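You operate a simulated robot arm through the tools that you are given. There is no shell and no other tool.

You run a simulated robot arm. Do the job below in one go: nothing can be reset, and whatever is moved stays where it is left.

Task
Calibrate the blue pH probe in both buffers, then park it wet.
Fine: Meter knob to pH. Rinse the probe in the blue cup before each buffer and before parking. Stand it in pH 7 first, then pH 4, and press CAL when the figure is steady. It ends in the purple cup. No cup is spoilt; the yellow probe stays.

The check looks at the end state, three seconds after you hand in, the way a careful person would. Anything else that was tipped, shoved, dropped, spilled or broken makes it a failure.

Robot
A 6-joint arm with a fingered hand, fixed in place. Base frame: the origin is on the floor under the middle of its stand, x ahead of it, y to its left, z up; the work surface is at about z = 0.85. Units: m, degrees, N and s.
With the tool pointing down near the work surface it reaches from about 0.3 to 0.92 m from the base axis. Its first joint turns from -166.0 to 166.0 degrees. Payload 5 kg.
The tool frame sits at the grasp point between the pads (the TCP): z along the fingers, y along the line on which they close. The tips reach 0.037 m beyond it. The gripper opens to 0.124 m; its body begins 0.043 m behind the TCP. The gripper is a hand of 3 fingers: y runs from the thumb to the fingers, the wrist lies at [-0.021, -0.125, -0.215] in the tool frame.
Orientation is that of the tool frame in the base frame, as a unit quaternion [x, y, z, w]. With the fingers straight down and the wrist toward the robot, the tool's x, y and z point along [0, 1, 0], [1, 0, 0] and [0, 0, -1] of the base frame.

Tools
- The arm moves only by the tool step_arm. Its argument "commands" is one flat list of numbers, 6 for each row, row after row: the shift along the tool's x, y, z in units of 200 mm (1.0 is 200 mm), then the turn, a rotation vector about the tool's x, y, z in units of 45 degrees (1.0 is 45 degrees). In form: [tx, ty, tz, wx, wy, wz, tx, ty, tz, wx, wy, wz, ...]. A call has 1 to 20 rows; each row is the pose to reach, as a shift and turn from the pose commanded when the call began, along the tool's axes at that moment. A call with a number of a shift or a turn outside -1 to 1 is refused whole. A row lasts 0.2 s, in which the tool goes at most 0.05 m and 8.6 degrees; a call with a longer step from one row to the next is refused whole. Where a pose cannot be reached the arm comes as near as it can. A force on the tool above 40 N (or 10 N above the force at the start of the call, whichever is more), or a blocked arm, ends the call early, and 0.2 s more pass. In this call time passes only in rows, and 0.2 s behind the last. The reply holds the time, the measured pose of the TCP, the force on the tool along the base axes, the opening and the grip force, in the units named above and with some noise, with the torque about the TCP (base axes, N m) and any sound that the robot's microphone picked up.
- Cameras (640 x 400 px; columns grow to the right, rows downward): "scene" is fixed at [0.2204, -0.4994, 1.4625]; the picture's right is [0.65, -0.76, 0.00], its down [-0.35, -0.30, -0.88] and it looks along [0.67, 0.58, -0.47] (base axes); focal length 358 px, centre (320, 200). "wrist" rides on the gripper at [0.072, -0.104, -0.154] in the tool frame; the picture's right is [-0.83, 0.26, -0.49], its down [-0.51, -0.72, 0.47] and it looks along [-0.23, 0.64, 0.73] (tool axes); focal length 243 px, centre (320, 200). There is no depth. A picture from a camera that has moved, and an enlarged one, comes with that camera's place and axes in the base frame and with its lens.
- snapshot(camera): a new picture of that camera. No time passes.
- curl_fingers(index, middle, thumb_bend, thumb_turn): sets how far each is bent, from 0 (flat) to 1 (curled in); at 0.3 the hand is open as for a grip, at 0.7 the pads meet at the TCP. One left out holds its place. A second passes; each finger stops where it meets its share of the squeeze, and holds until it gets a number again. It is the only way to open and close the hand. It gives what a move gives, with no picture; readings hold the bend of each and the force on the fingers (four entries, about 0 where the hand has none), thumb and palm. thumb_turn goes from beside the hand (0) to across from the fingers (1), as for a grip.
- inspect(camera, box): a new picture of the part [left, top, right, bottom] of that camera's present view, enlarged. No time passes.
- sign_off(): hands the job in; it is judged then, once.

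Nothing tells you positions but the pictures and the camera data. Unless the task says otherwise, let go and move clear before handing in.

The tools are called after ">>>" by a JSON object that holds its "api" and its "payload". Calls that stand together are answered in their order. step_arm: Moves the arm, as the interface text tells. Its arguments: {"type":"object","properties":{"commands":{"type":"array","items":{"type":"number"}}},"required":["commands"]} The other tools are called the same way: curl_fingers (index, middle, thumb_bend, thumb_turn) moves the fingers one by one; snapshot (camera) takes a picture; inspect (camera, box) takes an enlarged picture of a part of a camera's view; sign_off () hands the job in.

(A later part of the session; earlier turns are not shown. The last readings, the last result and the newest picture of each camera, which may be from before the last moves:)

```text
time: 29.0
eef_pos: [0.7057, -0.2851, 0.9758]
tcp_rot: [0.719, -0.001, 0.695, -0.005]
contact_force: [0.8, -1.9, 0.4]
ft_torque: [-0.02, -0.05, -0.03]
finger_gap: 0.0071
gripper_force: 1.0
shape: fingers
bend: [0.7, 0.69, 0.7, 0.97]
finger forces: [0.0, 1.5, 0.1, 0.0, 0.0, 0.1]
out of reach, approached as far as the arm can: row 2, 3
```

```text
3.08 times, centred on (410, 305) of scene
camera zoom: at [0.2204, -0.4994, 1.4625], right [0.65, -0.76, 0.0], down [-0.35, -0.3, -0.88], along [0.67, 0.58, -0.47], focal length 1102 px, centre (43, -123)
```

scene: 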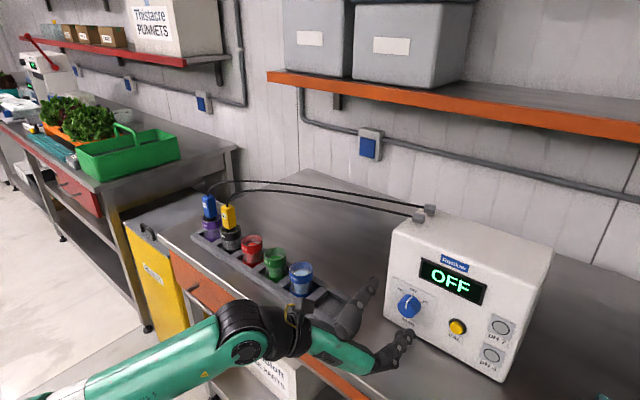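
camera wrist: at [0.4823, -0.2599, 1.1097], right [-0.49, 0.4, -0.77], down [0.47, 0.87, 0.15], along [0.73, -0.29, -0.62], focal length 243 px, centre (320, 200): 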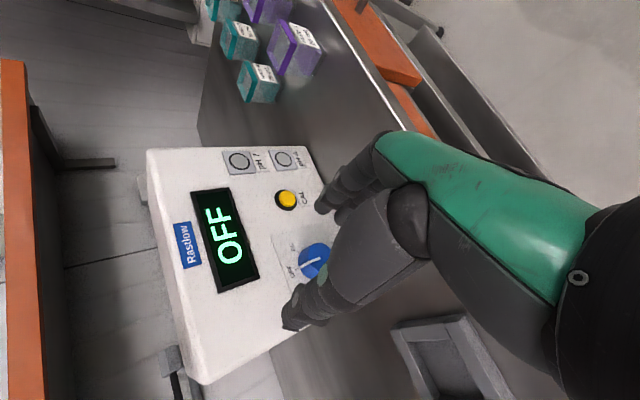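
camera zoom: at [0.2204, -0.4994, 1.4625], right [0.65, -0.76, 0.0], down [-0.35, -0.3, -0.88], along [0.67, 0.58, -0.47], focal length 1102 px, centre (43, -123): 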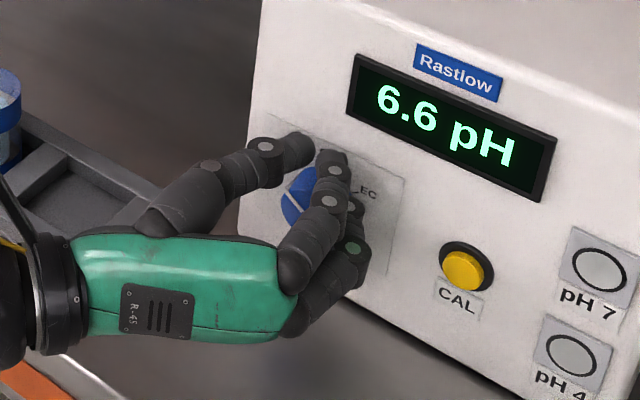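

The hand slid off the top of the knob at a reach limit, but the meter now shows "6.6 pH", so the knob is on pH. I'll back straight away from the face and check the pointer.

>>> {"api": "step_arm", "payload": {"commands": [0, 0, -0.15, 0, 0, 0, 0, 0, -0.3, 0, 0, 0, 0, 0, -0.45, 0, 0, 0]}}

>>> {"api": "inspect", "payload": {"camera": "scene", "box": [340, 240, 480, 370]}}

>>> {"api": "snapshot", "payload": {"camera": "scene"}}

```text
time: 29.8
eef_pos: [0.6171, -0.2863, 0.9811]
tcp_rot: [0.711, 0.0, 0.703, -0.002]
contact_force: [0.0, -0.3, -0.7]
ft_torque: [-0.02, -0.04, -0.01]
finger_gap: 0.0072
gripper_force: 0.0
shape: fingers
bend: [0.7, 0.7, 0.7, 0.97]
finger forces: [0.1, 0.0, 0.0, 0.0, 0.0, 0.0]
out of reach, approached as far as the arm can: row 1, 2, 3
```

```text
3.08 times, centred on (410, 305) of scene
camera zoom: at [0.2204, -0.4994, 1.4625], right [0.65, -0.76, 0.0], down [-0.35, -0.3, -0.88], along [0.67, 0.58, -0.47], focal length 1102 px, centre (43, -123)
```

zoom: 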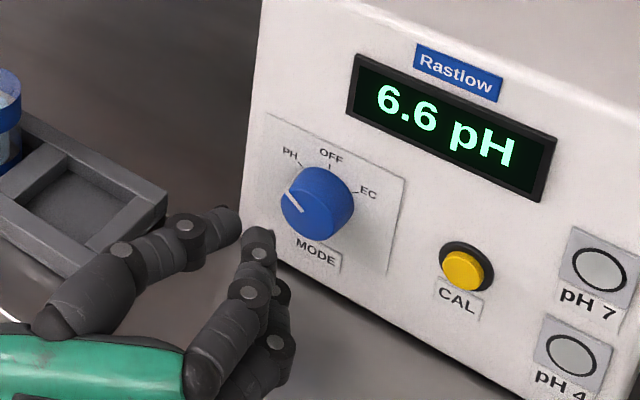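

```text
taken
```

scene: 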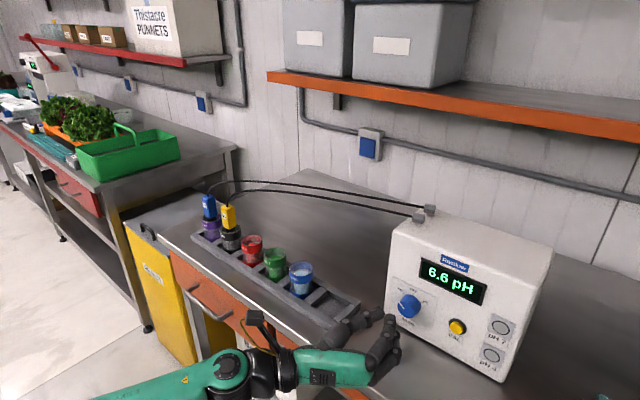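

The knob's pointer is on the pH mark and the display reads 6.6 pH. Next I'll raise the hand and unwind to fingers-down.

>>> {"api": "step_arm", "payload": {"commands": [0.125, 0, 0, 0, 0, 0.167, 0.25, 0, 0, 0, 0, 0.333, 0.375, 0, 0, 0, 0, 0.5, 0.5, 0, 0, 0, 0, 0.667, 0.625, 0, 0, 0, 0, 0.833, 0.75, 0, 0, 0, 0, 1.0]}}

>>> {"api": "curl_fingers", "payload": {"index": 0.3, "middle": 0.3, "thumb_bend": 0.3}}

>>> {"api": "snapshot", "payload": {"camera": "scene"}}

```text
time: 31.2
eef_pos: [0.6165, -0.2856, 1.1298]
tcp_rot: [0.655, -0.271, 0.653, -0.269]
contact_force: [-0.3, -0.6, 0.6]
ft_torque: [-0.01, -0.01, 0.0]
finger_gap: 0.0069
gripper_force: 0.0
shape: fingers
bend: [0.7, 0.7, 0.7, 0.97]
finger forces: [0.0, 0.0, 0.0, 0.1, 0.0, 0.1]
```

```text
time: 32.2
eef_pos: [0.6165, -0.2854, 1.13]
tcp_rot: [0.654, -0.271, 0.653, -0.268]
contact_force: [-1.2, 0.2, -0.2]
ft_torque: [0.01, -0.01, 0.01]
finger_gap: 0.1283
gripper_force: 0.0
shape: fingers
bend: [0.3, 0.3, 0.3, 0.97]
finger forces: [0.0, 0.0, 0.1, 0.0, 0.0, 0.0]
```

```text
taken
```

scene: 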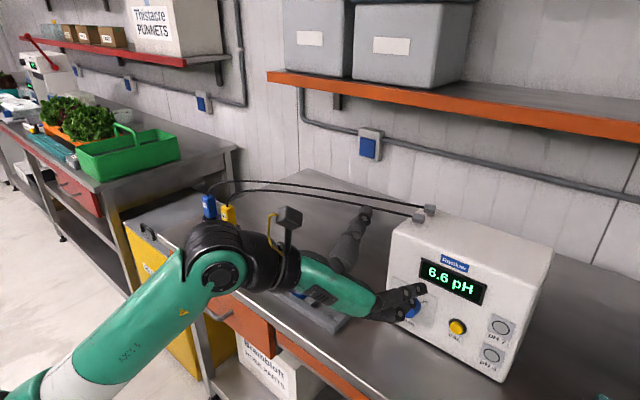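

The orientation is exact again. Now the three reverse turns back to fingers-down.

>>> {"api": "step_arm", "payload": {"commands": [0, 0, 0, 0.0516, -0.1245, -0.1245, 0, 0, 0, 0.1031, -0.249, -0.249, 0, 0, 0, 0.1547, -0.3735, -0.3735, 0, 0, 0, 0.2062, -0.498, -0.498, 0, 0, 0, 0.2578, -0.6225, -0.6225, 0, 0, 0, 0.3093, -0.7469, -0.7469]}}

>>> {"api": "step_arm", "payload": {"commands": [0, 0, 0, 0.0516, -0.1245, -0.1245, 0, 0, 0, 0.1031, -0.249, -0.249, 0, 0, 0, 0.1547, -0.3735, -0.3735, 0, 0, 0, 0.2062, -0.498, -0.498, 0, 0, 0, 0.2578, -0.6225, -0.6225, 0, 0, 0, 0.3093, -0.7469, -0.7469]}}

>>> {"api": "step_arm", "payload": {"commands": [0, 0, 0, 0.0516, -0.1245, -0.1245, 0, 0, 0, 0.1031, -0.249, -0.249, 0, 0, 0, 0.1547, -0.3735, -0.3735, 0, 0, 0, 0.2062, -0.498, -0.498, 0, 0, 0, 0.2578, -0.6225, -0.6225, 0, 0, 0, 0.3093, -0.7469, -0.7469]}}

>>> {"api": "snapshot", "payload": {"camera": "scene"}}

```text
time: 33.6
eef_pos: [0.6166, -0.286, 1.1292]
tcp_rot: [0.826, 0.095, 0.514, -0.212]
contact_force: [0.5, -0.1, -0.9]
ft_torque: [0.04, 0.03, -0.04]
finger_gap: 0.1284
gripper_force: 0.0
shape: fingers
bend: [0.3, 0.3, 0.3, 0.97]
finger forces: [0.0, 0.0, 0.1, 0.0, 0.1, 0.0]
```

```text
time: 35.0
eef_pos: [0.6166, -0.2838, 1.1298]
tcp_rot: [0.844, 0.442, 0.282, -0.116]
contact_force: [-0.4, 0.5, 0.0]
ft_torque: [0.04, -0.01, 0.02]
finger_gap: 0.1281
gripper_force: 0.0
shape: fingers
bend: [0.3, 0.3, 0.3, 0.97]
finger forces: [0.0, 0.0, 0.1, 0.0, 0.1, 0.0]
```

```text
time: 36.4
eef_pos: [0.6166, -0.2854, 1.1299]
tcp_rot: [0.708, 0.706, -0.003, 0.001]
contact_force: [0.3, -0.2, -0.5]
ft_torque: [0.01, -0.03, -0.01]
finger_gap: 0.1283
gripper_force: 0.0
shape: fingers
bend: [0.3, 0.3, 0.3, 0.97]
finger forces: [0.0, 0.1, 0.0, 0.0, 0.1, 0.1]
```

```text
taken
```

scene: 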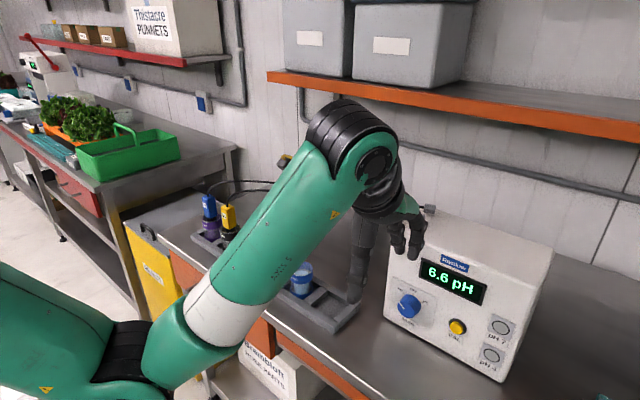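

Fingers are down and the hand is open. Now I'll travel left in front of the rack at this height, staying on the robot's side of the probes and cables, to reach the blue probe.

>>> {"api": "step_arm", "payload": {"commands": [0.2, -0.04, 0, 0, 0, 0, 0.4, -0.08, 0, 0, 0, 0, 0.6, -0.12, 0, 0, 0, 0, 0.8, -0.16, 0, 0, 0, 0, 1.0, -0.2, 0, 0, 0, 0]}}

>>> {"api": "step_arm", "payload": {"commands": [0.2, 0, 0, 0, 0, 0, 0.4, 0, 0, 0, 0, 0, 0.6, 0, 0, 0, 0, 0, 0.8, 0, 0, 0, 0, 0, 1.0, 0, 0, 0, 0, 0]}}

>>> {"api": "step_arm", "payload": {"commands": [0.2, 0, 0, 0, 0, 0, 0.4, 0, 0, 0, 0, 0, 0.6, 0, 0, 0, 0, 0, 0.8, 0, 0, 0, 0, 0, 1.0, 0, 0, 0, 0, 0]}}

>>> {"api": "snapshot", "payload": {"camera": "wrist"}}

>>> {"api": "snapshot", "payload": {"camera": "scene"}}

```text
time: 37.6
eef_pos: [0.5787, -0.0868, 1.1268]
tcp_rot: [0.708, 0.706, 0.0, 0.002]
contact_force: [-0.5, -0.2, 0.2]
ft_torque: [0.01, 0.01, -0.01]
finger_gap: 0.1286
gripper_force: 0.1
shape: fingers
bend: [0.3, 0.3, 0.3, 0.98]
finger forces: [0.0, 0.0, 0.1, 0.0, 0.0, 0.0]
out of reach, approached as far as the arm can: row 5
```

```text
time: 38.8
eef_pos: [0.5791, 0.1141, 1.1239]
tcp_rot: [0.708, 0.706, -0.002, 0.0]
contact_force: [-0.5, -0.5, -0.6]
ft_torque: [0.01, 0.01, -0.01]
finger_gap: 0.1283
gripper_force: 0.0
shape: fingers
bend: [0.3, 0.3, 0.3, 0.98]
finger forces: [0.1, 0.0, 0.1, 0.0, 0.1, 0.0]
```

```text
time: 40.0
eef_pos: [0.5785, 0.3167, 1.1252]
tcp_rot: [0.708, 0.707, -0.002, 0.0]
contact_force: [-0.7, 0.6, 0.0]
ft_torque: [0.0, 0.03, -0.02]
finger_gap: 0.1283
gripper_force: 0.2
shape: fingers
bend: [0.3, 0.3, 0.3, 0.98]
finger forces: [0.1, 0.0, 0.0, 0.0, 0.1, 0.0]
```

```text
taken
camera wrist: at [0.4752, 0.3899, 1.2773], right [0.26, -0.83, 0.49], down [-0.72, -0.51, -0.47], along [0.64, -0.24, -0.73], focal length 243 px, centre (320, 200)
```

wrist: 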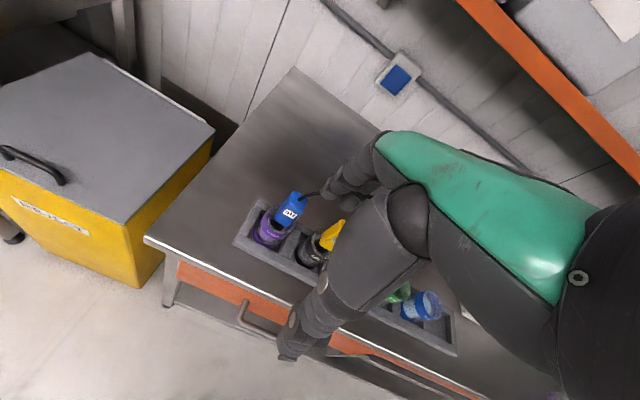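

```text
taken
```

scene: 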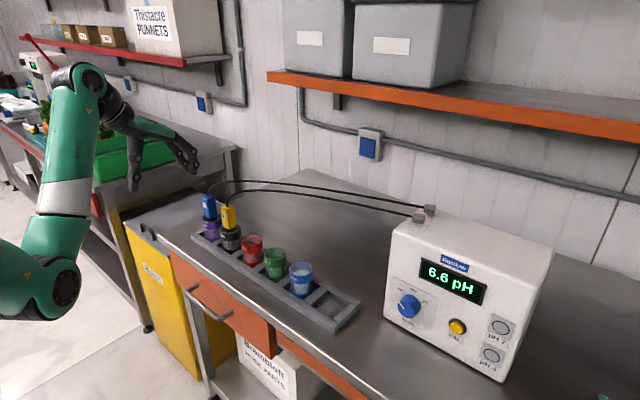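

>>> {"api": "inspect", "payload": {"camera": "wrist", "box": [230, 170, 370, 290]}}

>>> {"api": "inspect", "payload": {"camera": "scene", "box": [190, 165, 250, 255]}}

```text
3.33 times, centred on (300, 230) of wrist
camera zoom: at [0.4752, 0.3899, 1.2773], right [0.26, -0.83, 0.49], down [-0.72, -0.51, -0.47], along [0.64, -0.24, -0.73], focal length 809 px, centre (387, 100)
```

zoom: 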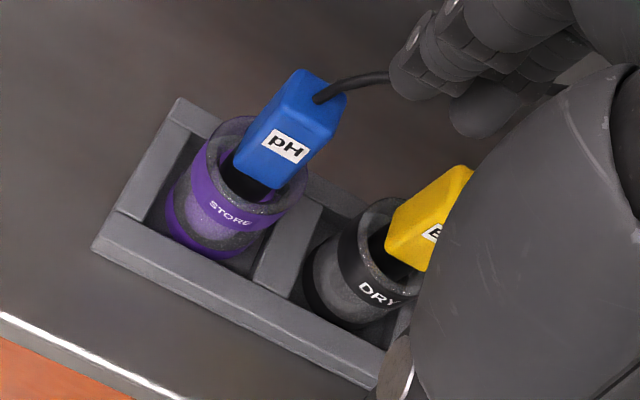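

```text
4.44 times, centred on (220, 210) of scene
camera zoom: at [0.2204, -0.4994, 1.4625], right [0.65, -0.76, 0.0], down [-0.35, -0.3, -0.88], along [0.67, 0.58, -0.47], focal length 1592 px, centre (764, 156)
```

zoom: 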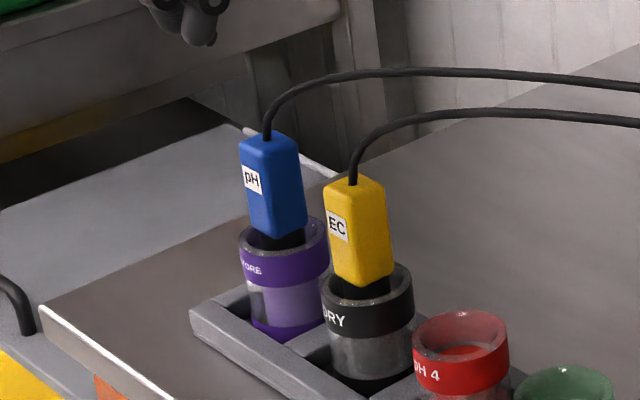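

The blue probe's head spans about z 0.933–0.995, centred at (0.7015, 0.3286) and roughly 30 mm square. The cable leaves its top toward the meter. I'll go over it and lower partway, with thumb and fingers on the ±x sides.

>>> {"api": "step_arm", "payload": {"commands": [0.02, 0.205, 0, 0, 0, 0, 0.04, 0.41, 0, 0, 0, 0, 0.06, 0.615, 0, 0, 0, 0]}}

>>> {"api": "step_arm", "payload": {"commands": [0, 0, 0.125, 0, 0, 0, 0, 0, 0.25, 0, 0, 0, 0, 0, 0.36, 0, 0, 0]}}

>>> {"api": "inspect", "payload": {"camera": "scene", "box": [150, 120, 290, 260]}}

>>> {"api": "snapshot", "payload": {"camera": "wrist"}}

```text
time: 40.8
eef_pos: [0.7018, 0.3263, 1.1266]
tcp_rot: [0.708, 0.707, -0.003, -0.001]
contact_force: [-0.2, 0.0, -0.7]
ft_torque: [0.0, 0.0, -0.03]
finger_gap: 0.1286
gripper_force: 0.1
shape: fingers
bend: [0.3, 0.3, 0.3, 0.98]
finger forces: [0.0, 0.0, 0.0, 0.1, 0.0, 0.0]
```

```text
time: 41.6
eef_pos: [0.7017, 0.327, 1.0526]
tcp_rot: [0.708, 0.706, -0.002, 0.0]
contact_force: [0.4, 0.4, 1.2]
ft_torque: [-0.02, 0.0, 0.0]
finger_gap: 0.1287
gripper_force: 0.0
shape: fingers
bend: [0.3, 0.3, 0.3, 0.98]
finger forces: [0.1, 0.0, 0.1, 0.0, 0.1, 0.0]
```

```text
2.86 times, centred on (220, 190) of scene
camera zoom: at [0.2204, -0.4994, 1.4625], right [0.65, -0.76, 0.0], down [-0.35, -0.3, -0.88], along [0.67, 0.58, -0.47], focal length 1024 px, centre (606, 229)
```

zoom: 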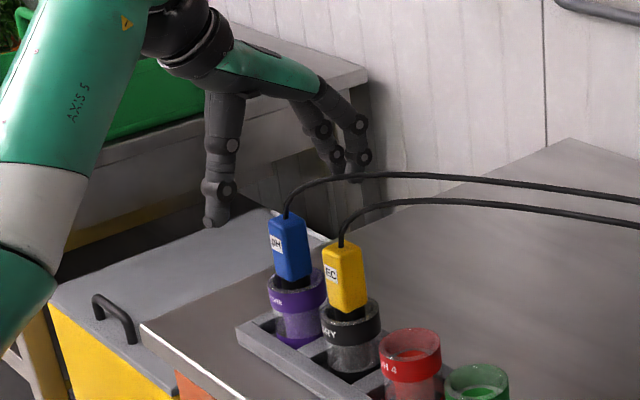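

```text
taken
camera wrist: at [0.5966, 0.4001, 1.2053], right [0.26, -0.83, 0.49], down [-0.72, -0.51, -0.47], along [0.64, -0.24, -0.73], focal length 243 px, centre (320, 200)
```

wrist: 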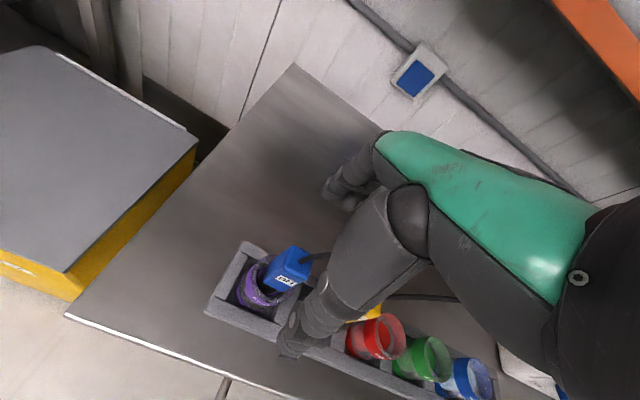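

The projection matches: the head sits right under the grasp point. I'll go down to z≈0.980 so the fingertips stop above the purple rim.

>>> {"api": "step_arm", "payload": {"commands": [0.004, 0, 0.12, 0, 0, 0, 0.008, 0, 0.24, 0, 0, 0, 0.008, 0, 0.363, 0, 0, 0]}}

>>> {"api": "inspect", "payload": {"camera": "scene", "box": [150, 120, 290, 260]}}

>>> {"api": "inspect", "payload": {"camera": "wrist", "box": [230, 160, 430, 340]}}

```text
time: 42.4
eef_pos: [0.7036, 0.3289, 0.9812]
tcp_rot: [0.707, 0.707, -0.001, 0.0]
contact_force: [0.7, -0.7, 0.1]
ft_torque: [-0.02, -0.04, -0.02]
finger_gap: 0.1286
gripper_force: 0.1
shape: fingers
bend: [0.3, 0.3, 0.3, 0.98]
finger forces: [0.0, 0.0, 0.0, 0.1, 0.1, 0.0]
```

```text
2.86 times, centred on (220, 190) of scene
camera zoom: at [0.2204, -0.4994, 1.4625], right [0.65, -0.76, 0.0], down [-0.35, -0.3, -0.88], along [0.67, 0.58, -0.47], focal length 1024 px, centre (606, 229)
```

zoom: 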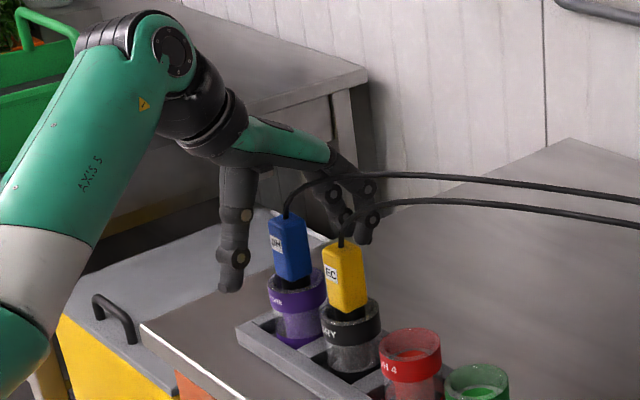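

```text
2.22 times, centred on (330, 250) of wrist
camera zoom: at [0.5982, 0.4012, 1.133], right [0.26, -0.83, 0.49], down [-0.72, -0.51, -0.47], along [0.64, -0.24, -0.73], focal length 539 px, centre (298, 89)
```

zoom: 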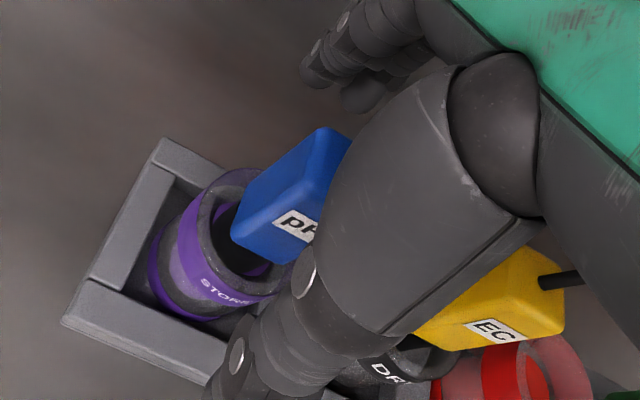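

The thumb and fingers straddle the head with no contact. I'll close partway first and watch for touch.

>>> {"api": "curl_fingers", "payload": {"index": 0.55, "middle": 0.55, "thumb_bend": 0.55}}

>>> {"api": "inspect", "payload": {"camera": "scene", "box": [170, 150, 270, 250]}}

>>> {"api": "inspect", "payload": {"camera": "wrist", "box": [230, 160, 430, 340]}}

```text
time: 43.4
eef_pos: [0.7026, 0.3285, 0.9809]
tcp_rot: [0.708, 0.706, -0.003, 0.001]
contact_force: [0.8, -0.2, -0.4]
ft_torque: [0.01, 0.01, 0.01]
finger_gap: 0.0531
gripper_force: 0.0
shape: fingers
bend: [0.55, 0.55, 0.55, 0.98]
finger forces: [0.0, 0.0, 0.0, 0.0, 0.0, 0.0]
```

```text
4.00 times, centred on (220, 200) of scene
camera zoom: at [0.2204, -0.4994, 1.4625], right [0.65, -0.76, 0.0], down [-0.35, -0.3, -0.88], along [0.67, 0.58, -0.47], focal length 1433 px, centre (720, 200)
```

zoom: 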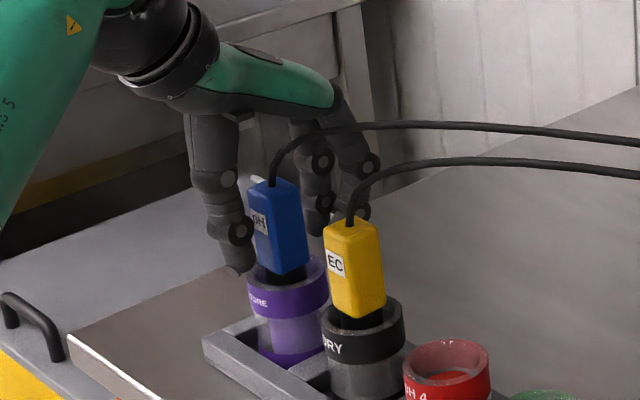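

```text
2.22 times, centred on (330, 250) of wrist
camera zoom: at [0.5982, 0.4012, 1.1333], right [0.26, -0.83, 0.49], down [-0.72, -0.51, -0.47], along [0.64, -0.24, -0.73], focal length 539 px, centre (298, 89)
```

zoom: 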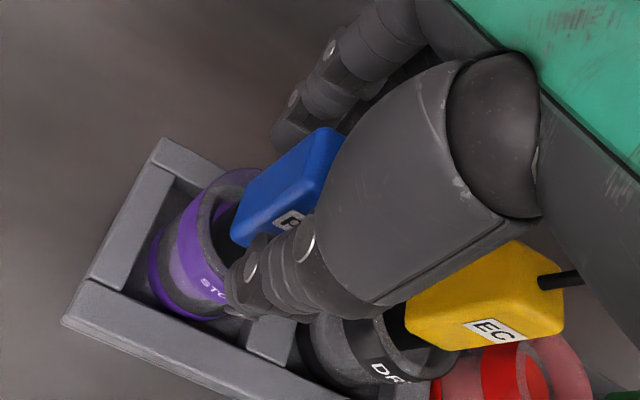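

Everything looks centred and the tips are above the rim. Closing to grip now.

>>> {"api": "curl_fingers", "payload": {"index": 0.62, "middle": 0.62, "thumb_bend": 0.62}}

>>> {"api": "inspect", "payload": {"camera": "scene", "box": [170, 150, 270, 250]}}

```text
time: 44.4
eef_pos: [0.7021, 0.3289, 0.9805]
tcp_rot: [0.708, 0.706, -0.003, -0.001]
contact_force: [-0.7, -0.4, 0.4]
ft_torque: [-0.02, 0.01, -0.02]
finger_gap: 0.0331
gripper_force: 0.3
shape: fingers
bend: [0.61, 0.62, 0.61, 0.98]
finger forces: [0.6, 0.1, 0.0, 0.0, 0.9, 0.0]
```

```text
4.00 times, centred on (220, 200) of scene
camera zoom: at [0.2204, -0.4994, 1.4625], right [0.65, -0.76, 0.0], down [-0.35, -0.3, -0.88], along [0.67, 0.58, -0.47], focal length 1433 px, centre (720, 200)
```

zoom: 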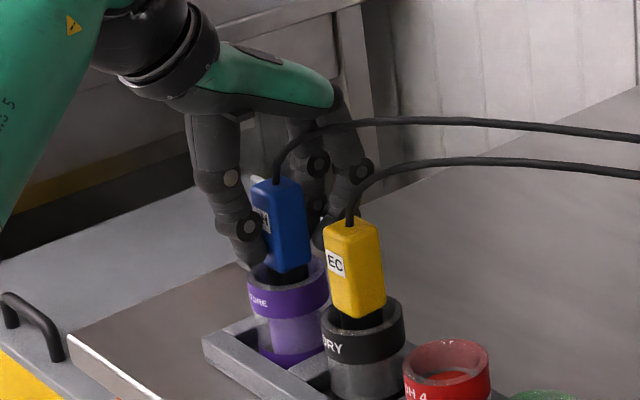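

The pads have made light contact. I'll tighten for a secure hold.

>>> {"api": "curl_fingers", "payload": {"index": 0.7, "middle": 0.7, "thumb_bend": 0.7}}

>>> {"api": "inspect", "payload": {"camera": "scene", "box": [170, 150, 270, 250]}}

>>> {"api": "inspect", "payload": {"camera": "wrist", "box": [230, 160, 430, 340]}}

```text
time: 45.4
eef_pos: [0.7032, 0.3286, 0.9801]
tcp_rot: [0.707, 0.707, -0.003, 0.0]
contact_force: [0.3, 0.3, 0.3]
ft_torque: [-0.01, 0.0, 0.0]
finger_gap: 0.0296
gripper_force: 11.2
shape: fingers
bend: [0.64, 0.67, 0.63, 0.96]
finger forces: [6.4, 4.5, 0.0, 0.1, 11.1, 0.1]
```

```text
4.00 times, centred on (220, 200) of scene
camera zoom: at [0.2204, -0.4994, 1.4625], right [0.65, -0.76, 0.0], down [-0.35, -0.3, -0.88], along [0.67, 0.58, -0.47], focal length 1433 px, centre (720, 200)
```

zoom: 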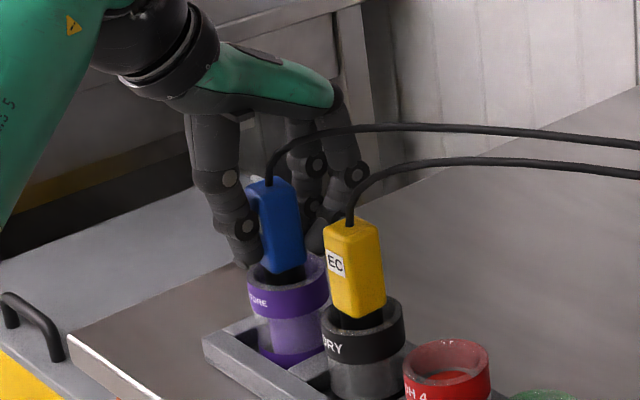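

```text
2.22 times, centred on (330, 250) of wrist
camera zoom: at [0.5982, 0.4012, 1.1332], right [0.26, -0.83, 0.49], down [-0.72, -0.51, -0.47], along [0.64, -0.24, -0.73], focal length 539 px, centre (298, 89)
```

zoom: 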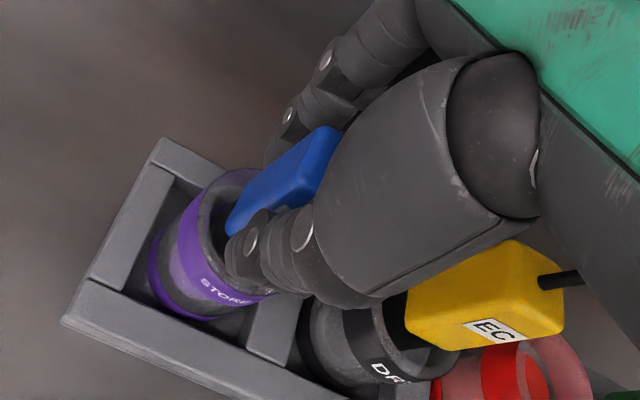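

The probe is held at about 11 N. I'll lift it slowly, straight up, and check that only the probe comes.

>>> {"api": "step_arm", "payload": {"commands": [0, 0, -0.05, 0, 0, 0, 0, 0, -0.1, 0, 0, 0, 0, 0, -0.15, 0, 0, 0, 0, 0, -0.2, 0, 0, 0]}}

>>> {"api": "inspect", "payload": {"camera": "scene", "box": [160, 120, 290, 250]}}

```text
time: 46.4
eef_pos: [0.7036, 0.3272, 1.0206]
tcp_rot: [0.708, 0.706, -0.002, 0.0]
contact_force: [0.3, 0.5, -0.1]
ft_torque: [0.0, 0.01, 0.0]
finger_gap: 0.0295
gripper_force: 10.6
shape: fingers
bend: [0.64, 0.67, 0.63, 0.96]
finger forces: [6.5, 4.6, 0.1, 0.1, 11.1, 0.0]
```

```text
3.08 times, centred on (225, 185) of scene
camera zoom: at [0.2204, -0.4994, 1.4625], right [0.65, -0.76, 0.0], down [-0.35, -0.3, -0.88], along [0.67, 0.58, -0.47], focal length 1102 px, centre (612, 246)
```

zoom: 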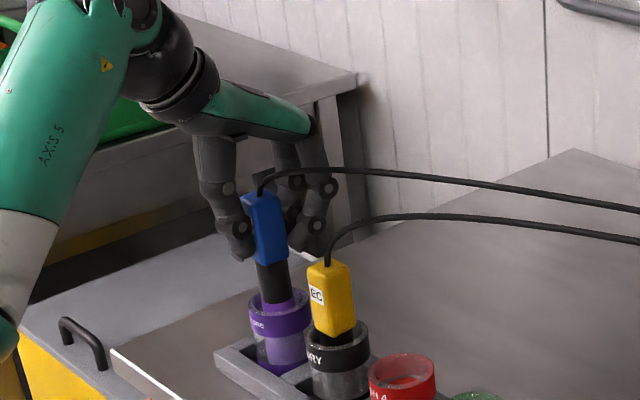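

Only the probe is coming up, and it leans very slightly. I'll keep lifting until the tip clears the cup.

>>> {"api": "step_arm", "payload": {"commands": [0, 0, -0.1, 0, 0, 0, 0, 0, -0.2, 0, 0, 0, 0, 0, -0.3, 0, 0, 0, 0, 0, -0.4, 0, 0, 0]}}

>>> {"api": "inspect", "payload": {"camera": "scene", "box": [160, 100, 290, 240]}}

>>> {"api": "snapshot", "payload": {"camera": "wrist"}}

```text
time: 47.4
eef_pos: [0.7045, 0.3286, 1.0993]
tcp_rot: [0.709, 0.706, -0.003, 0.0]
contact_force: [0.0, 0.8, -0.2]
ft_torque: [-0.02, -0.03, -0.02]
finger_gap: 0.0299
gripper_force: 11.1
shape: fingers
bend: [0.64, 0.67, 0.63, 0.96]
finger forces: [6.5, 4.5, 0.0, 0.0, 10.9, 0.1]
```

```text
2.86 times, centred on (225, 170) of scene
camera zoom: at [0.2204, -0.4994, 1.4625], right [0.65, -0.76, 0.0], down [-0.35, -0.3, -0.88], along [0.67, 0.58, -0.47], focal length 1024 px, centre (591, 286)
```

zoom: 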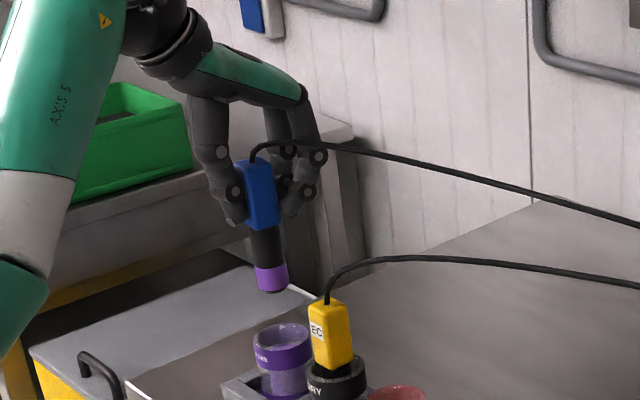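

```text
taken
camera wrist: at [0.5997, 0.401, 1.2525], right [0.26, -0.83, 0.49], down [-0.72, -0.51, -0.47], along [0.64, -0.24, -0.73], focal length 243 px, centre (320, 200)
```

wrist: 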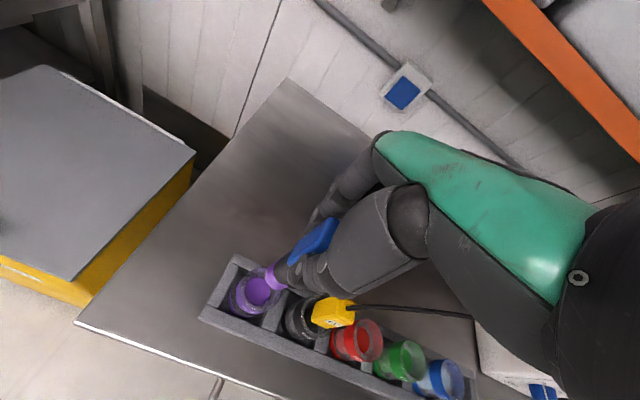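

The probe is out; its tip is stained purple and hangs about 0.119 m below the TCP, leaning a few millimetres toward the robot. I'll pull back toward the robot off the rack, so it passes over no other cup, and then travel right.

>>> {"api": "step_arm", "payload": {"commands": [0, -0.12, 0, 0, 0, 0, 0, -0.24, 0, 0, 0, 0, 0, -0.36, 0, 0, 0, 0, 0, -0.48, 0, 0, 0, 0, 0, -0.6, 0, 0, 0, 0]}}

>>> {"api": "step_arm", "payload": {"commands": [-0.143, 0, 0, 0, 0, 0, -0.286, 0, 0, 0, 0, 0, -0.429, 0, 0, 0, 0, 0, -0.571, 0, 0, 0, 0, 0, -0.714, 0, 0, 0, 0, 0, -0.857, 0, 0, 0, 0, 0, -1.0, 0, 0, 0, 0, 0]}}

>>> {"api": "snapshot", "payload": {"camera": "scene"}}

```text
time: 48.6
eef_pos: [0.5821, 0.3271, 1.1017]
tcp_rot: [0.708, 0.706, -0.002, 0.0]
contact_force: [-0.4, -0.6, -0.5]
ft_torque: [0.02, -0.01, 0.02]
finger_gap: 0.0296
gripper_force: 11.2
shape: fingers
bend: [0.64, 0.67, 0.63, 0.96]
finger forces: [6.4, 4.5, 0.0, 0.1, 11.0, 0.0]
```

```text
time: 50.2
eef_pos: [0.5836, 0.1259, 1.0992]
tcp_rot: [0.707, 0.707, -0.002, 0.0]
contact_force: [0.2, -0.7, -1.4]
ft_torque: [0.0, 0.0, -0.01]
finger_gap: 0.0294
gripper_force: 10.7
shape: fingers
bend: [0.64, 0.67, 0.63, 0.96]
finger forces: [6.5, 4.4, 0.0, 0.0, 10.9, 0.0]
```

```text
taken
```

scene: 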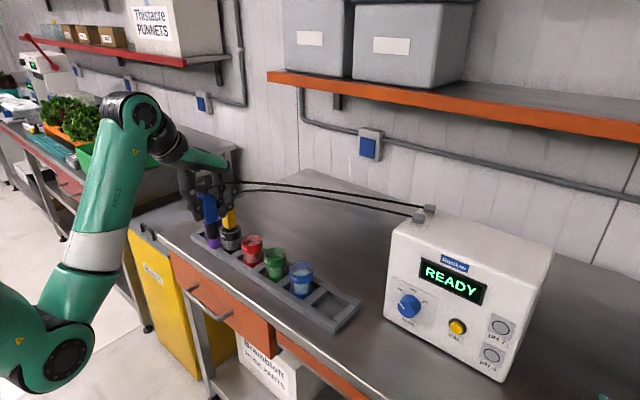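

The meter shows READY with the probe out of liquid. I'll continue right until I'm level with the blue rinse cup.

>>> {"api": "step_arm", "payload": {"commands": [-0.13, 0, 0, 0, 0, 0, -0.26, 0, 0, 0, 0, 0, -0.39, 0, 0, 0, 0, 0, -0.52, 0, 0, 0, 0, 0, -0.65, 0, 0, 0, 0, 0, -0.78, 0, 0, 0, 0, 0]}}

>>> {"api": "snapshot", "payload": {"camera": "scene"}}

>>> {"api": "snapshot", "payload": {"camera": "wrist"}}

```text
time: 51.6
eef_pos: [0.5822, -0.0278, 1.0997]
tcp_rot: [0.708, 0.707, -0.003, 0.0]
contact_force: [-0.9, -0.1, -0.3]
ft_torque: [-0.02, 0.0, 0.01]
finger_gap: 0.0295
gripper_force: 10.5
shape: fingers
bend: [0.64, 0.67, 0.63, 0.96]
finger forces: [6.4, 4.4, 0.0, 0.0, 10.9, 0.0]
```

```text
taken
```

scene: 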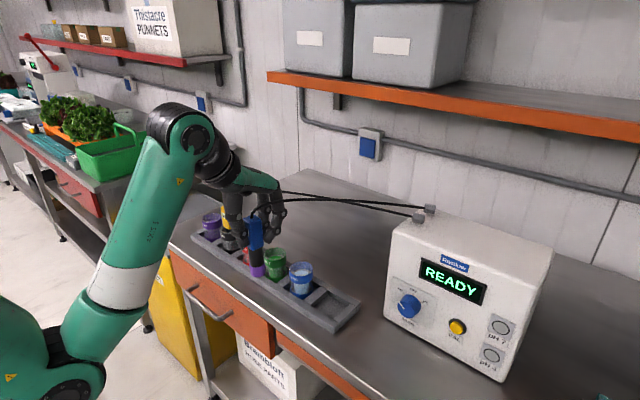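

```text
taken
camera wrist: at [0.4775, 0.0459, 1.2526], right [0.26, -0.83, 0.49], down [-0.72, -0.51, -0.47], along [0.64, -0.24, -0.73], focal length 243 px, centre (320, 200)
```

wrist: 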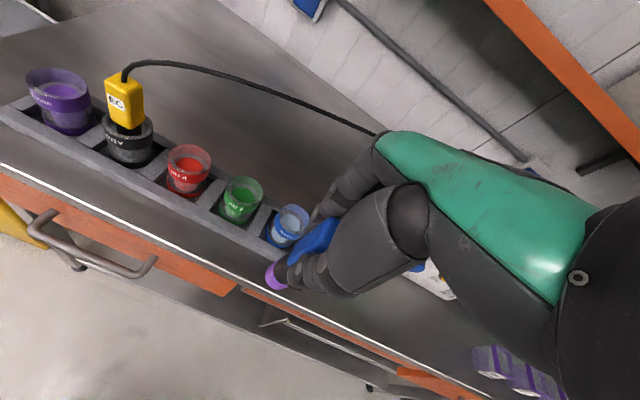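

The wrist camera now sees all the cups. I'll zoom in to fix the rinse cup's centre and the probe tip before moving over it.

>>> {"api": "inspect", "payload": {"camera": "wrist", "box": [210, 165, 350, 305]}}

>>> {"api": "inspect", "payload": {"camera": "scene", "box": [230, 200, 370, 340]}}

>>> {"api": "inspect", "payload": {"camera": "wrist", "box": [10, 50, 280, 260]}}

```text
2.86 times, centred on (280, 235) of wrist
camera zoom: at [0.4775, 0.0459, 1.2526], right [0.26, -0.83, 0.49], down [-0.72, -0.51, -0.47], along [0.64, -0.24, -0.73], focal length 693 px, centre (434, 100)
```

zoom: 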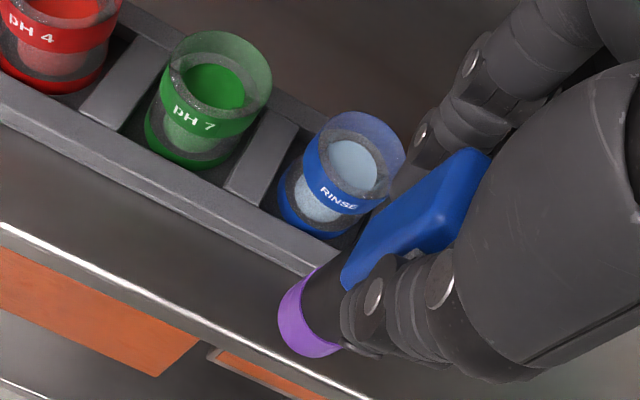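

```text
2.86 times, centred on (300, 270) of scene
camera zoom: at [0.2204, -0.4994, 1.4625], right [0.65, -0.76, 0.0], down [-0.35, -0.3, -0.88], along [0.67, 0.58, -0.47], focal length 1024 px, centre (377, 0)
```

zoom: 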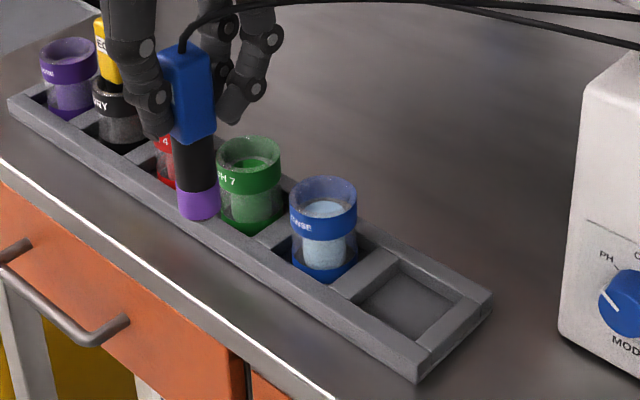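

```text
1.90 times, centred on (145, 155) of wrist
camera zoom: at [0.4775, 0.0459, 1.2526], right [0.26, -0.83, 0.49], down [-0.72, -0.51, -0.47], along [0.64, -0.24, -0.73], focal length 462 px, centre (653, 286)
```

zoom: 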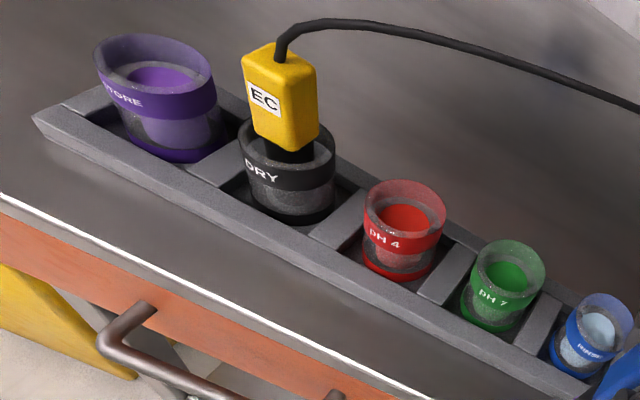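

Cup centres come out at x≈0.697 with y = -0.034 (rinse), 0.056 (pH 7), 0.146 (pH 4), 0.235 (dry) and 0.324 (store). The probe tip sits about (-6, +4) mm from the TCP and 0.115 m below it. I'll move over the rinse cup at height and check alignment from both cameras.

>>> {"api": "step_arm", "payload": {"commands": [-0.012, 0.15, 0, 0, 0, 0, -0.023, 0.3, 0, 0, 0, 0, -0.035, 0.45, 0, 0, 0, 0, -0.046, 0.595, 0, 0, 0, 0]}}

>>> {"api": "inspect", "payload": {"camera": "scene", "box": [230, 180, 370, 320]}}

>>> {"api": "inspect", "payload": {"camera": "wrist", "box": [200, 180, 360, 340]}}

>>> {"api": "snapshot", "payload": {"camera": "scene"}}

```text
time: 52.6
eef_pos: [0.7, -0.0355, 1.1014]
tcp_rot: [0.708, 0.706, -0.002, 0.0]
contact_force: [-0.2, -0.1, -1.1]
ft_torque: [-0.03, 0.0, -0.02]
finger_gap: 0.0298
gripper_force: 11.0
shape: fingers
bend: [0.64, 0.67, 0.63, 0.96]
finger forces: [6.5, 4.5, 0.0, 0.0, 10.9, 0.0]
```

```text
2.86 times, centred on (300, 250) of scene
camera zoom: at [0.2204, -0.4994, 1.4625], right [0.65, -0.76, 0.0], down [-0.35, -0.3, -0.88], along [0.67, 0.58, -0.47], focal length 1024 px, centre (377, 57)
```

zoom: 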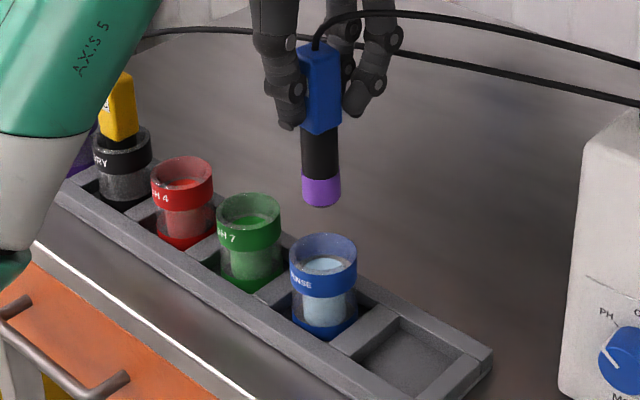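

```text
2.50 times, centred on (280, 260) of wrist
camera zoom: at [0.5947, 0.0362, 1.2544], right [0.26, -0.83, 0.49], down [-0.72, -0.51, -0.47], along [0.64, -0.24, -0.73], focal length 606 px, centre (420, 50)
```

zoom: 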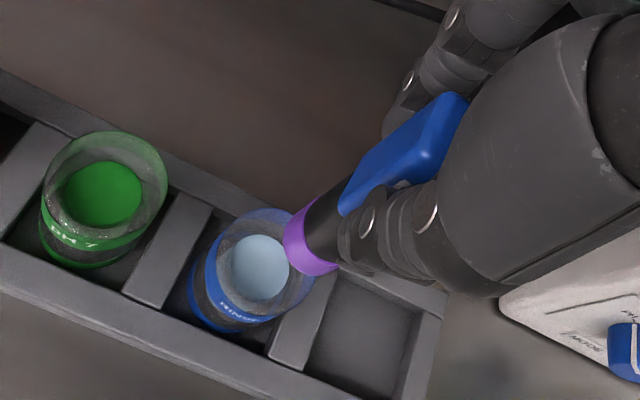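

```text
taken
```

scene: 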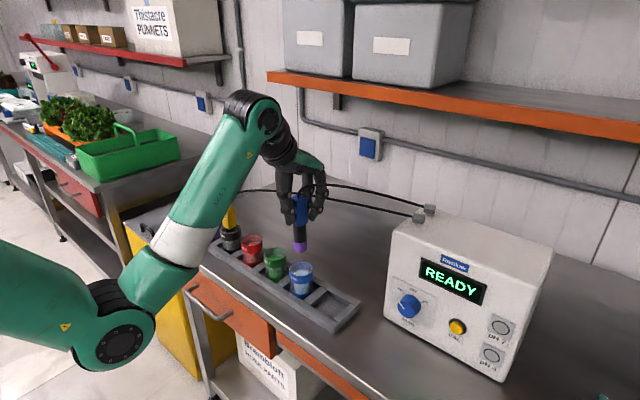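

The tip is within a few millimetres of the rinse cup's centre in both views. I'll descend slowly until the tip is just inside the rim and look.

>>> {"api": "step_arm", "payload": {"commands": [-0.003, 0.012, 0.1, 0, 0, 0, -0.003, 0.012, 0.2, 0, 0, 0, -0.003, 0.012, 0.3, 0, 0, 0, -0.003, 0.012, 0.37, 0, 0, 0]}}

>>> {"api": "inspect", "payload": {"camera": "scene", "box": [250, 200, 350, 310]}}

>>> {"api": "inspect", "payload": {"camera": "wrist", "box": [200, 180, 360, 340]}}

```text
time: 53.6
eef_pos: [0.7018, -0.037, 1.0273]
tcp_rot: [0.708, 0.706, -0.002, 0.0]
contact_force: [-1.2, -0.3, -0.4]
ft_torque: [-0.02, 0.02, 0.0]
finger_gap: 0.0297
gripper_force: 10.7
shape: fingers
bend: [0.64, 0.67, 0.63, 0.96]
finger forces: [6.5, 4.4, 0.0, 0.0, 10.9, 0.1]
```

```text
3.64 times, centred on (300, 255) of scene
camera zoom: at [0.2204, -0.4994, 1.4625], right [0.65, -0.76, 0.0], down [-0.35, -0.3, -0.88], along [0.67, 0.58, -0.47], focal length 1303 px, centre (393, 0)
```

zoom: 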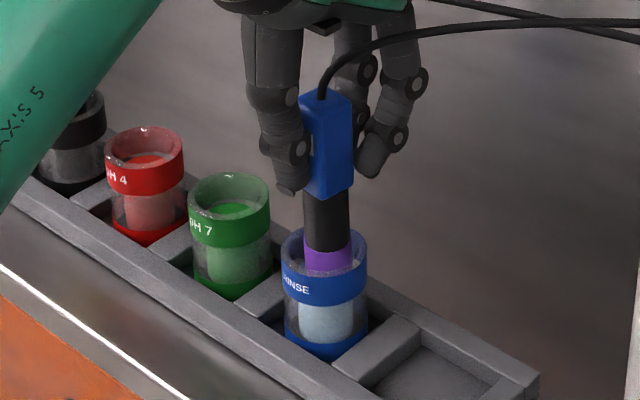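

```text
2.50 times, centred on (280, 260) of wrist
camera zoom: at [0.5977, 0.0357, 1.1798], right [0.26, -0.83, 0.49], down [-0.72, -0.51, -0.47], along [0.64, -0.24, -0.73], focal length 606 px, centre (420, 50)
```

zoom: 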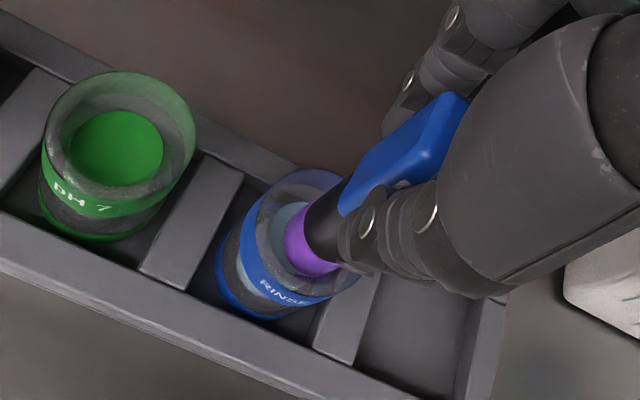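

The tip is inside the rinse cup with even clearance. I'll continue down into the water to near the depth it had in the storage cup.

>>> {"api": "step_arm", "payload": {"commands": [0, 0, 0.055, 0, 0, 0, 0, 0, 0.11, 0, 0, 0, 0, 0, 0.165, 0, 0, 0, 0, 0, 0.21, 0, 0, 0]}}

>>> {"api": "inspect", "payload": {"camera": "scene", "box": [250, 200, 350, 310]}}

```text
time: 54.6
eef_pos: [0.7024, -0.0379, 0.9867]
tcp_rot: [0.708, 0.706, -0.003, 0.0]
contact_force: [0.4, 0.0, -1.0]
ft_torque: [0.02, 0.02, -0.02]
finger_gap: 0.0297
gripper_force: 10.8
shape: fingers
bend: [0.64, 0.67, 0.63, 0.96]
finger forces: [6.6, 4.2, 0.1, 0.0, 11.0, 0.1]
```

```text
3.64 times, centred on (300, 255) of scene
camera zoom: at [0.2204, -0.4994, 1.4625], right [0.65, -0.76, 0.0], down [-0.35, -0.3, -0.88], along [0.67, 0.58, -0.47], focal length 1303 px, centre (393, 0)
```

zoom: 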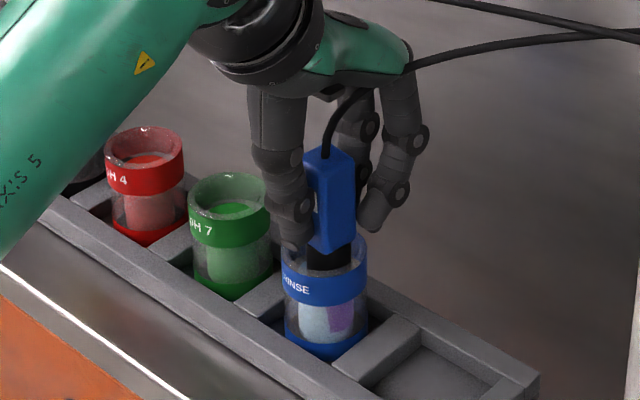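

The tip is in the rinse water. I'll dwell and dip gently a couple of times.

>>> {"api": "step_arm", "payload": {"commands": [0, 0, 0, 0, 0, 0, 0, 0, 0, 0, 0, 0, 0, 0, -0.04, 0, 0, 0, 0, 0, -0.07, 0, 0, 0, 0, 0, -0.03, 0, 0, 0, 0, 0, 0, 0, 0, 0, 0, 0, -0.04, 0, 0, 0, 0, 0, -0.07, 0, 0, 0, 0, 0, -0.03, 0, 0, 0, 0, 0, 0, 0, 0, 0, 0, 0, 0, 0, 0, 0, 0, 0, 0, 0, 0, 0, 0, 0, 0, 0, 0, 0]}}

>>> {"api": "inspect", "payload": {"camera": "scene", "box": [250, 200, 350, 310]}}

>>> {"api": "snapshot", "payload": {"camera": "scene"}}

```text
time: 57.4
eef_pos: [0.701, -0.0382, 0.9861]
tcp_rot: [0.708, 0.707, -0.002, -0.001]
contact_force: [-0.3, -0.1, -0.7]
ft_torque: [0.03, 0.01, -0.02]
finger_gap: 0.0296
gripper_force: 10.7
shape: fingers
bend: [0.64, 0.67, 0.63, 0.96]
finger forces: [6.6, 4.3, 0.0, 0.0, 10.8, 0.1]
```

```text
3.64 times, centred on (300, 255) of scene
camera zoom: at [0.2204, -0.4994, 1.4625], right [0.65, -0.76, 0.0], down [-0.35, -0.3, -0.88], along [0.67, 0.58, -0.47], focal length 1303 px, centre (393, 0)
```

zoom: 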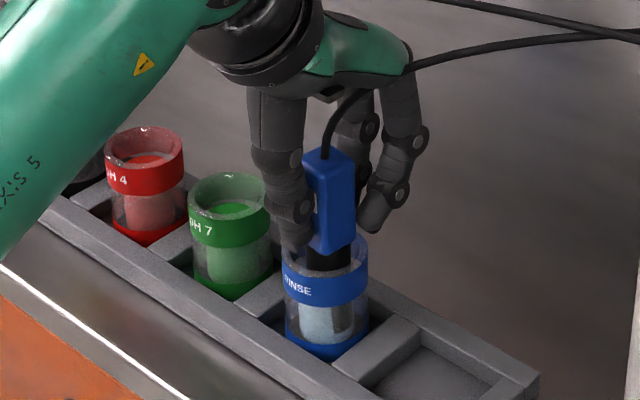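

```text
taken
```

scene: 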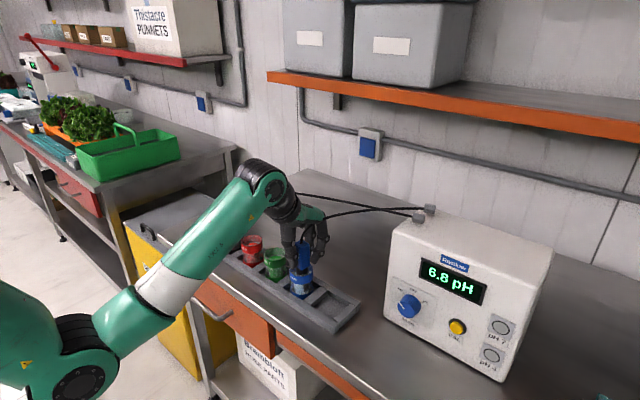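

The purple stain is gone, so the probe is rinsed. I'll lift it straight out.

>>> {"api": "step_arm", "payload": {"commands": [0, 0, -0.1, 0, 0, 0, 0, 0, -0.2, 0, 0, 0, 0, 0, -0.3, 0, 0, 0, 0, 0, -0.4, 0, 0, 0, 0, 0, -0.5, 0, 0, 0, 0, 0, -0.575, 0, 0, 0]}}

>>> {"api": "inspect", "payload": {"camera": "scene", "box": [230, 180, 370, 320]}}

>>> {"api": "inspect", "payload": {"camera": "wrist", "box": [200, 180, 360, 340]}}

```text
time: 58.8
eef_pos: [0.7032, -0.0377, 1.1011]
tcp_rot: [0.708, 0.707, -0.003, 0.0]
contact_force: [0.7, 0.4, -0.9]
ft_torque: [-0.02, 0.0, 0.02]
finger_gap: 0.0293
gripper_force: 10.4
shape: fingers
bend: [0.64, 0.67, 0.63, 0.96]
finger forces: [6.5, 4.4, 0.2, 0.0, 10.8, 0.0]
```

```text
2.86 times, centred on (300, 250) of scene
camera zoom: at [0.2204, -0.4994, 1.4625], right [0.65, -0.76, 0.0], down [-0.35, -0.3, -0.88], along [0.67, 0.58, -0.47], focal length 1024 px, centre (377, 57)
```

zoom: 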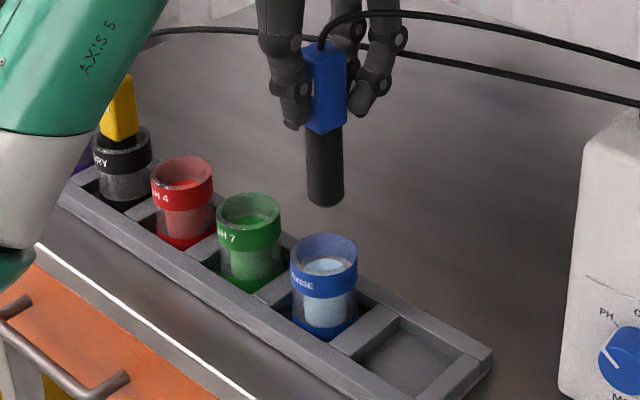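

```text
2.50 times, centred on (280, 260) of wrist
camera zoom: at [0.5992, 0.0352, 1.2528], right [0.26, -0.83, 0.49], down [-0.72, -0.51, -0.47], along [0.64, -0.24, -0.73], focal length 606 px, centre (420, 50)
```

zoom: 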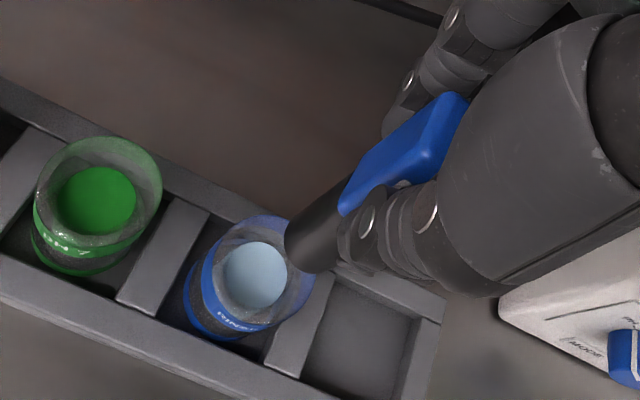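

The tip is clean and the rinse cup undisturbed. Now one pitch (≈0.0897 m) to the left, over the green pH 7 cup.

>>> {"api": "step_arm", "payload": {"commands": [0.15, -0.004, 0, 0, 0, 0, 0.3, -0.008, 0, 0, 0, 0, 0.4485, -0.008, 0, 0, 0, 0]}}

>>> {"api": "inspect", "payload": {"camera": "scene", "box": [220, 160, 340, 300]}}

>>> {"api": "inspect", "payload": {"camera": "wrist", "box": [200, 180, 360, 340]}}

```text
time: 59.6
eef_pos: [0.7017, 0.0499, 1.1009]
tcp_rot: [0.709, 0.706, -0.001, 0.0]
contact_force: [-0.9, 0.1, -0.9]
ft_torque: [-0.02, -0.03, 0.01]
finger_gap: 0.0296
gripper_force: 10.1
shape: fingers
bend: [0.64, 0.67, 0.63, 0.96]
finger forces: [6.5, 4.4, 0.1, 0.1, 10.7, 0.0]
```

```text
2.86 times, centred on (280, 230) of scene
camera zoom: at [0.2204, -0.4994, 1.4625], right [0.65, -0.76, 0.0], down [-0.35, -0.3, -0.88], along [0.67, 0.58, -0.47], focal length 1024 px, centre (434, 114)
```

zoom: 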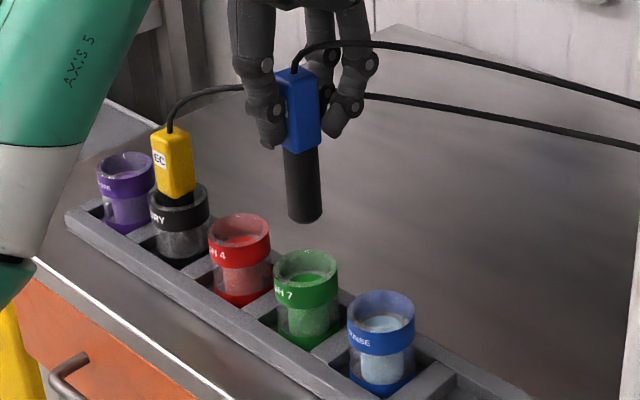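

```text
2.50 times, centred on (280, 260) of wrist
camera zoom: at [0.5975, 0.1234, 1.2534], right [0.26, -0.83, 0.49], down [-0.72, -0.51, -0.47], along [0.64, -0.24, -0.73], focal length 606 px, centre (420, 50)
```

zoom: 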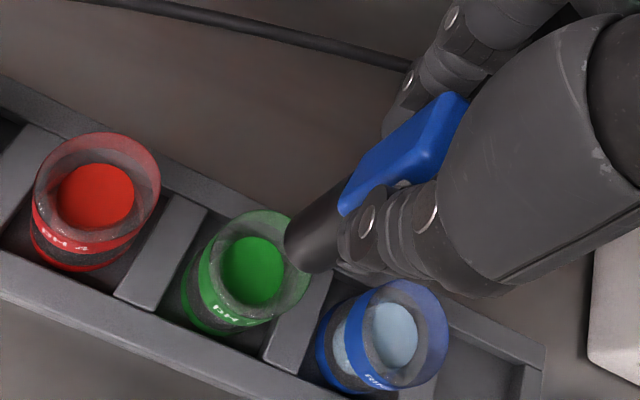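

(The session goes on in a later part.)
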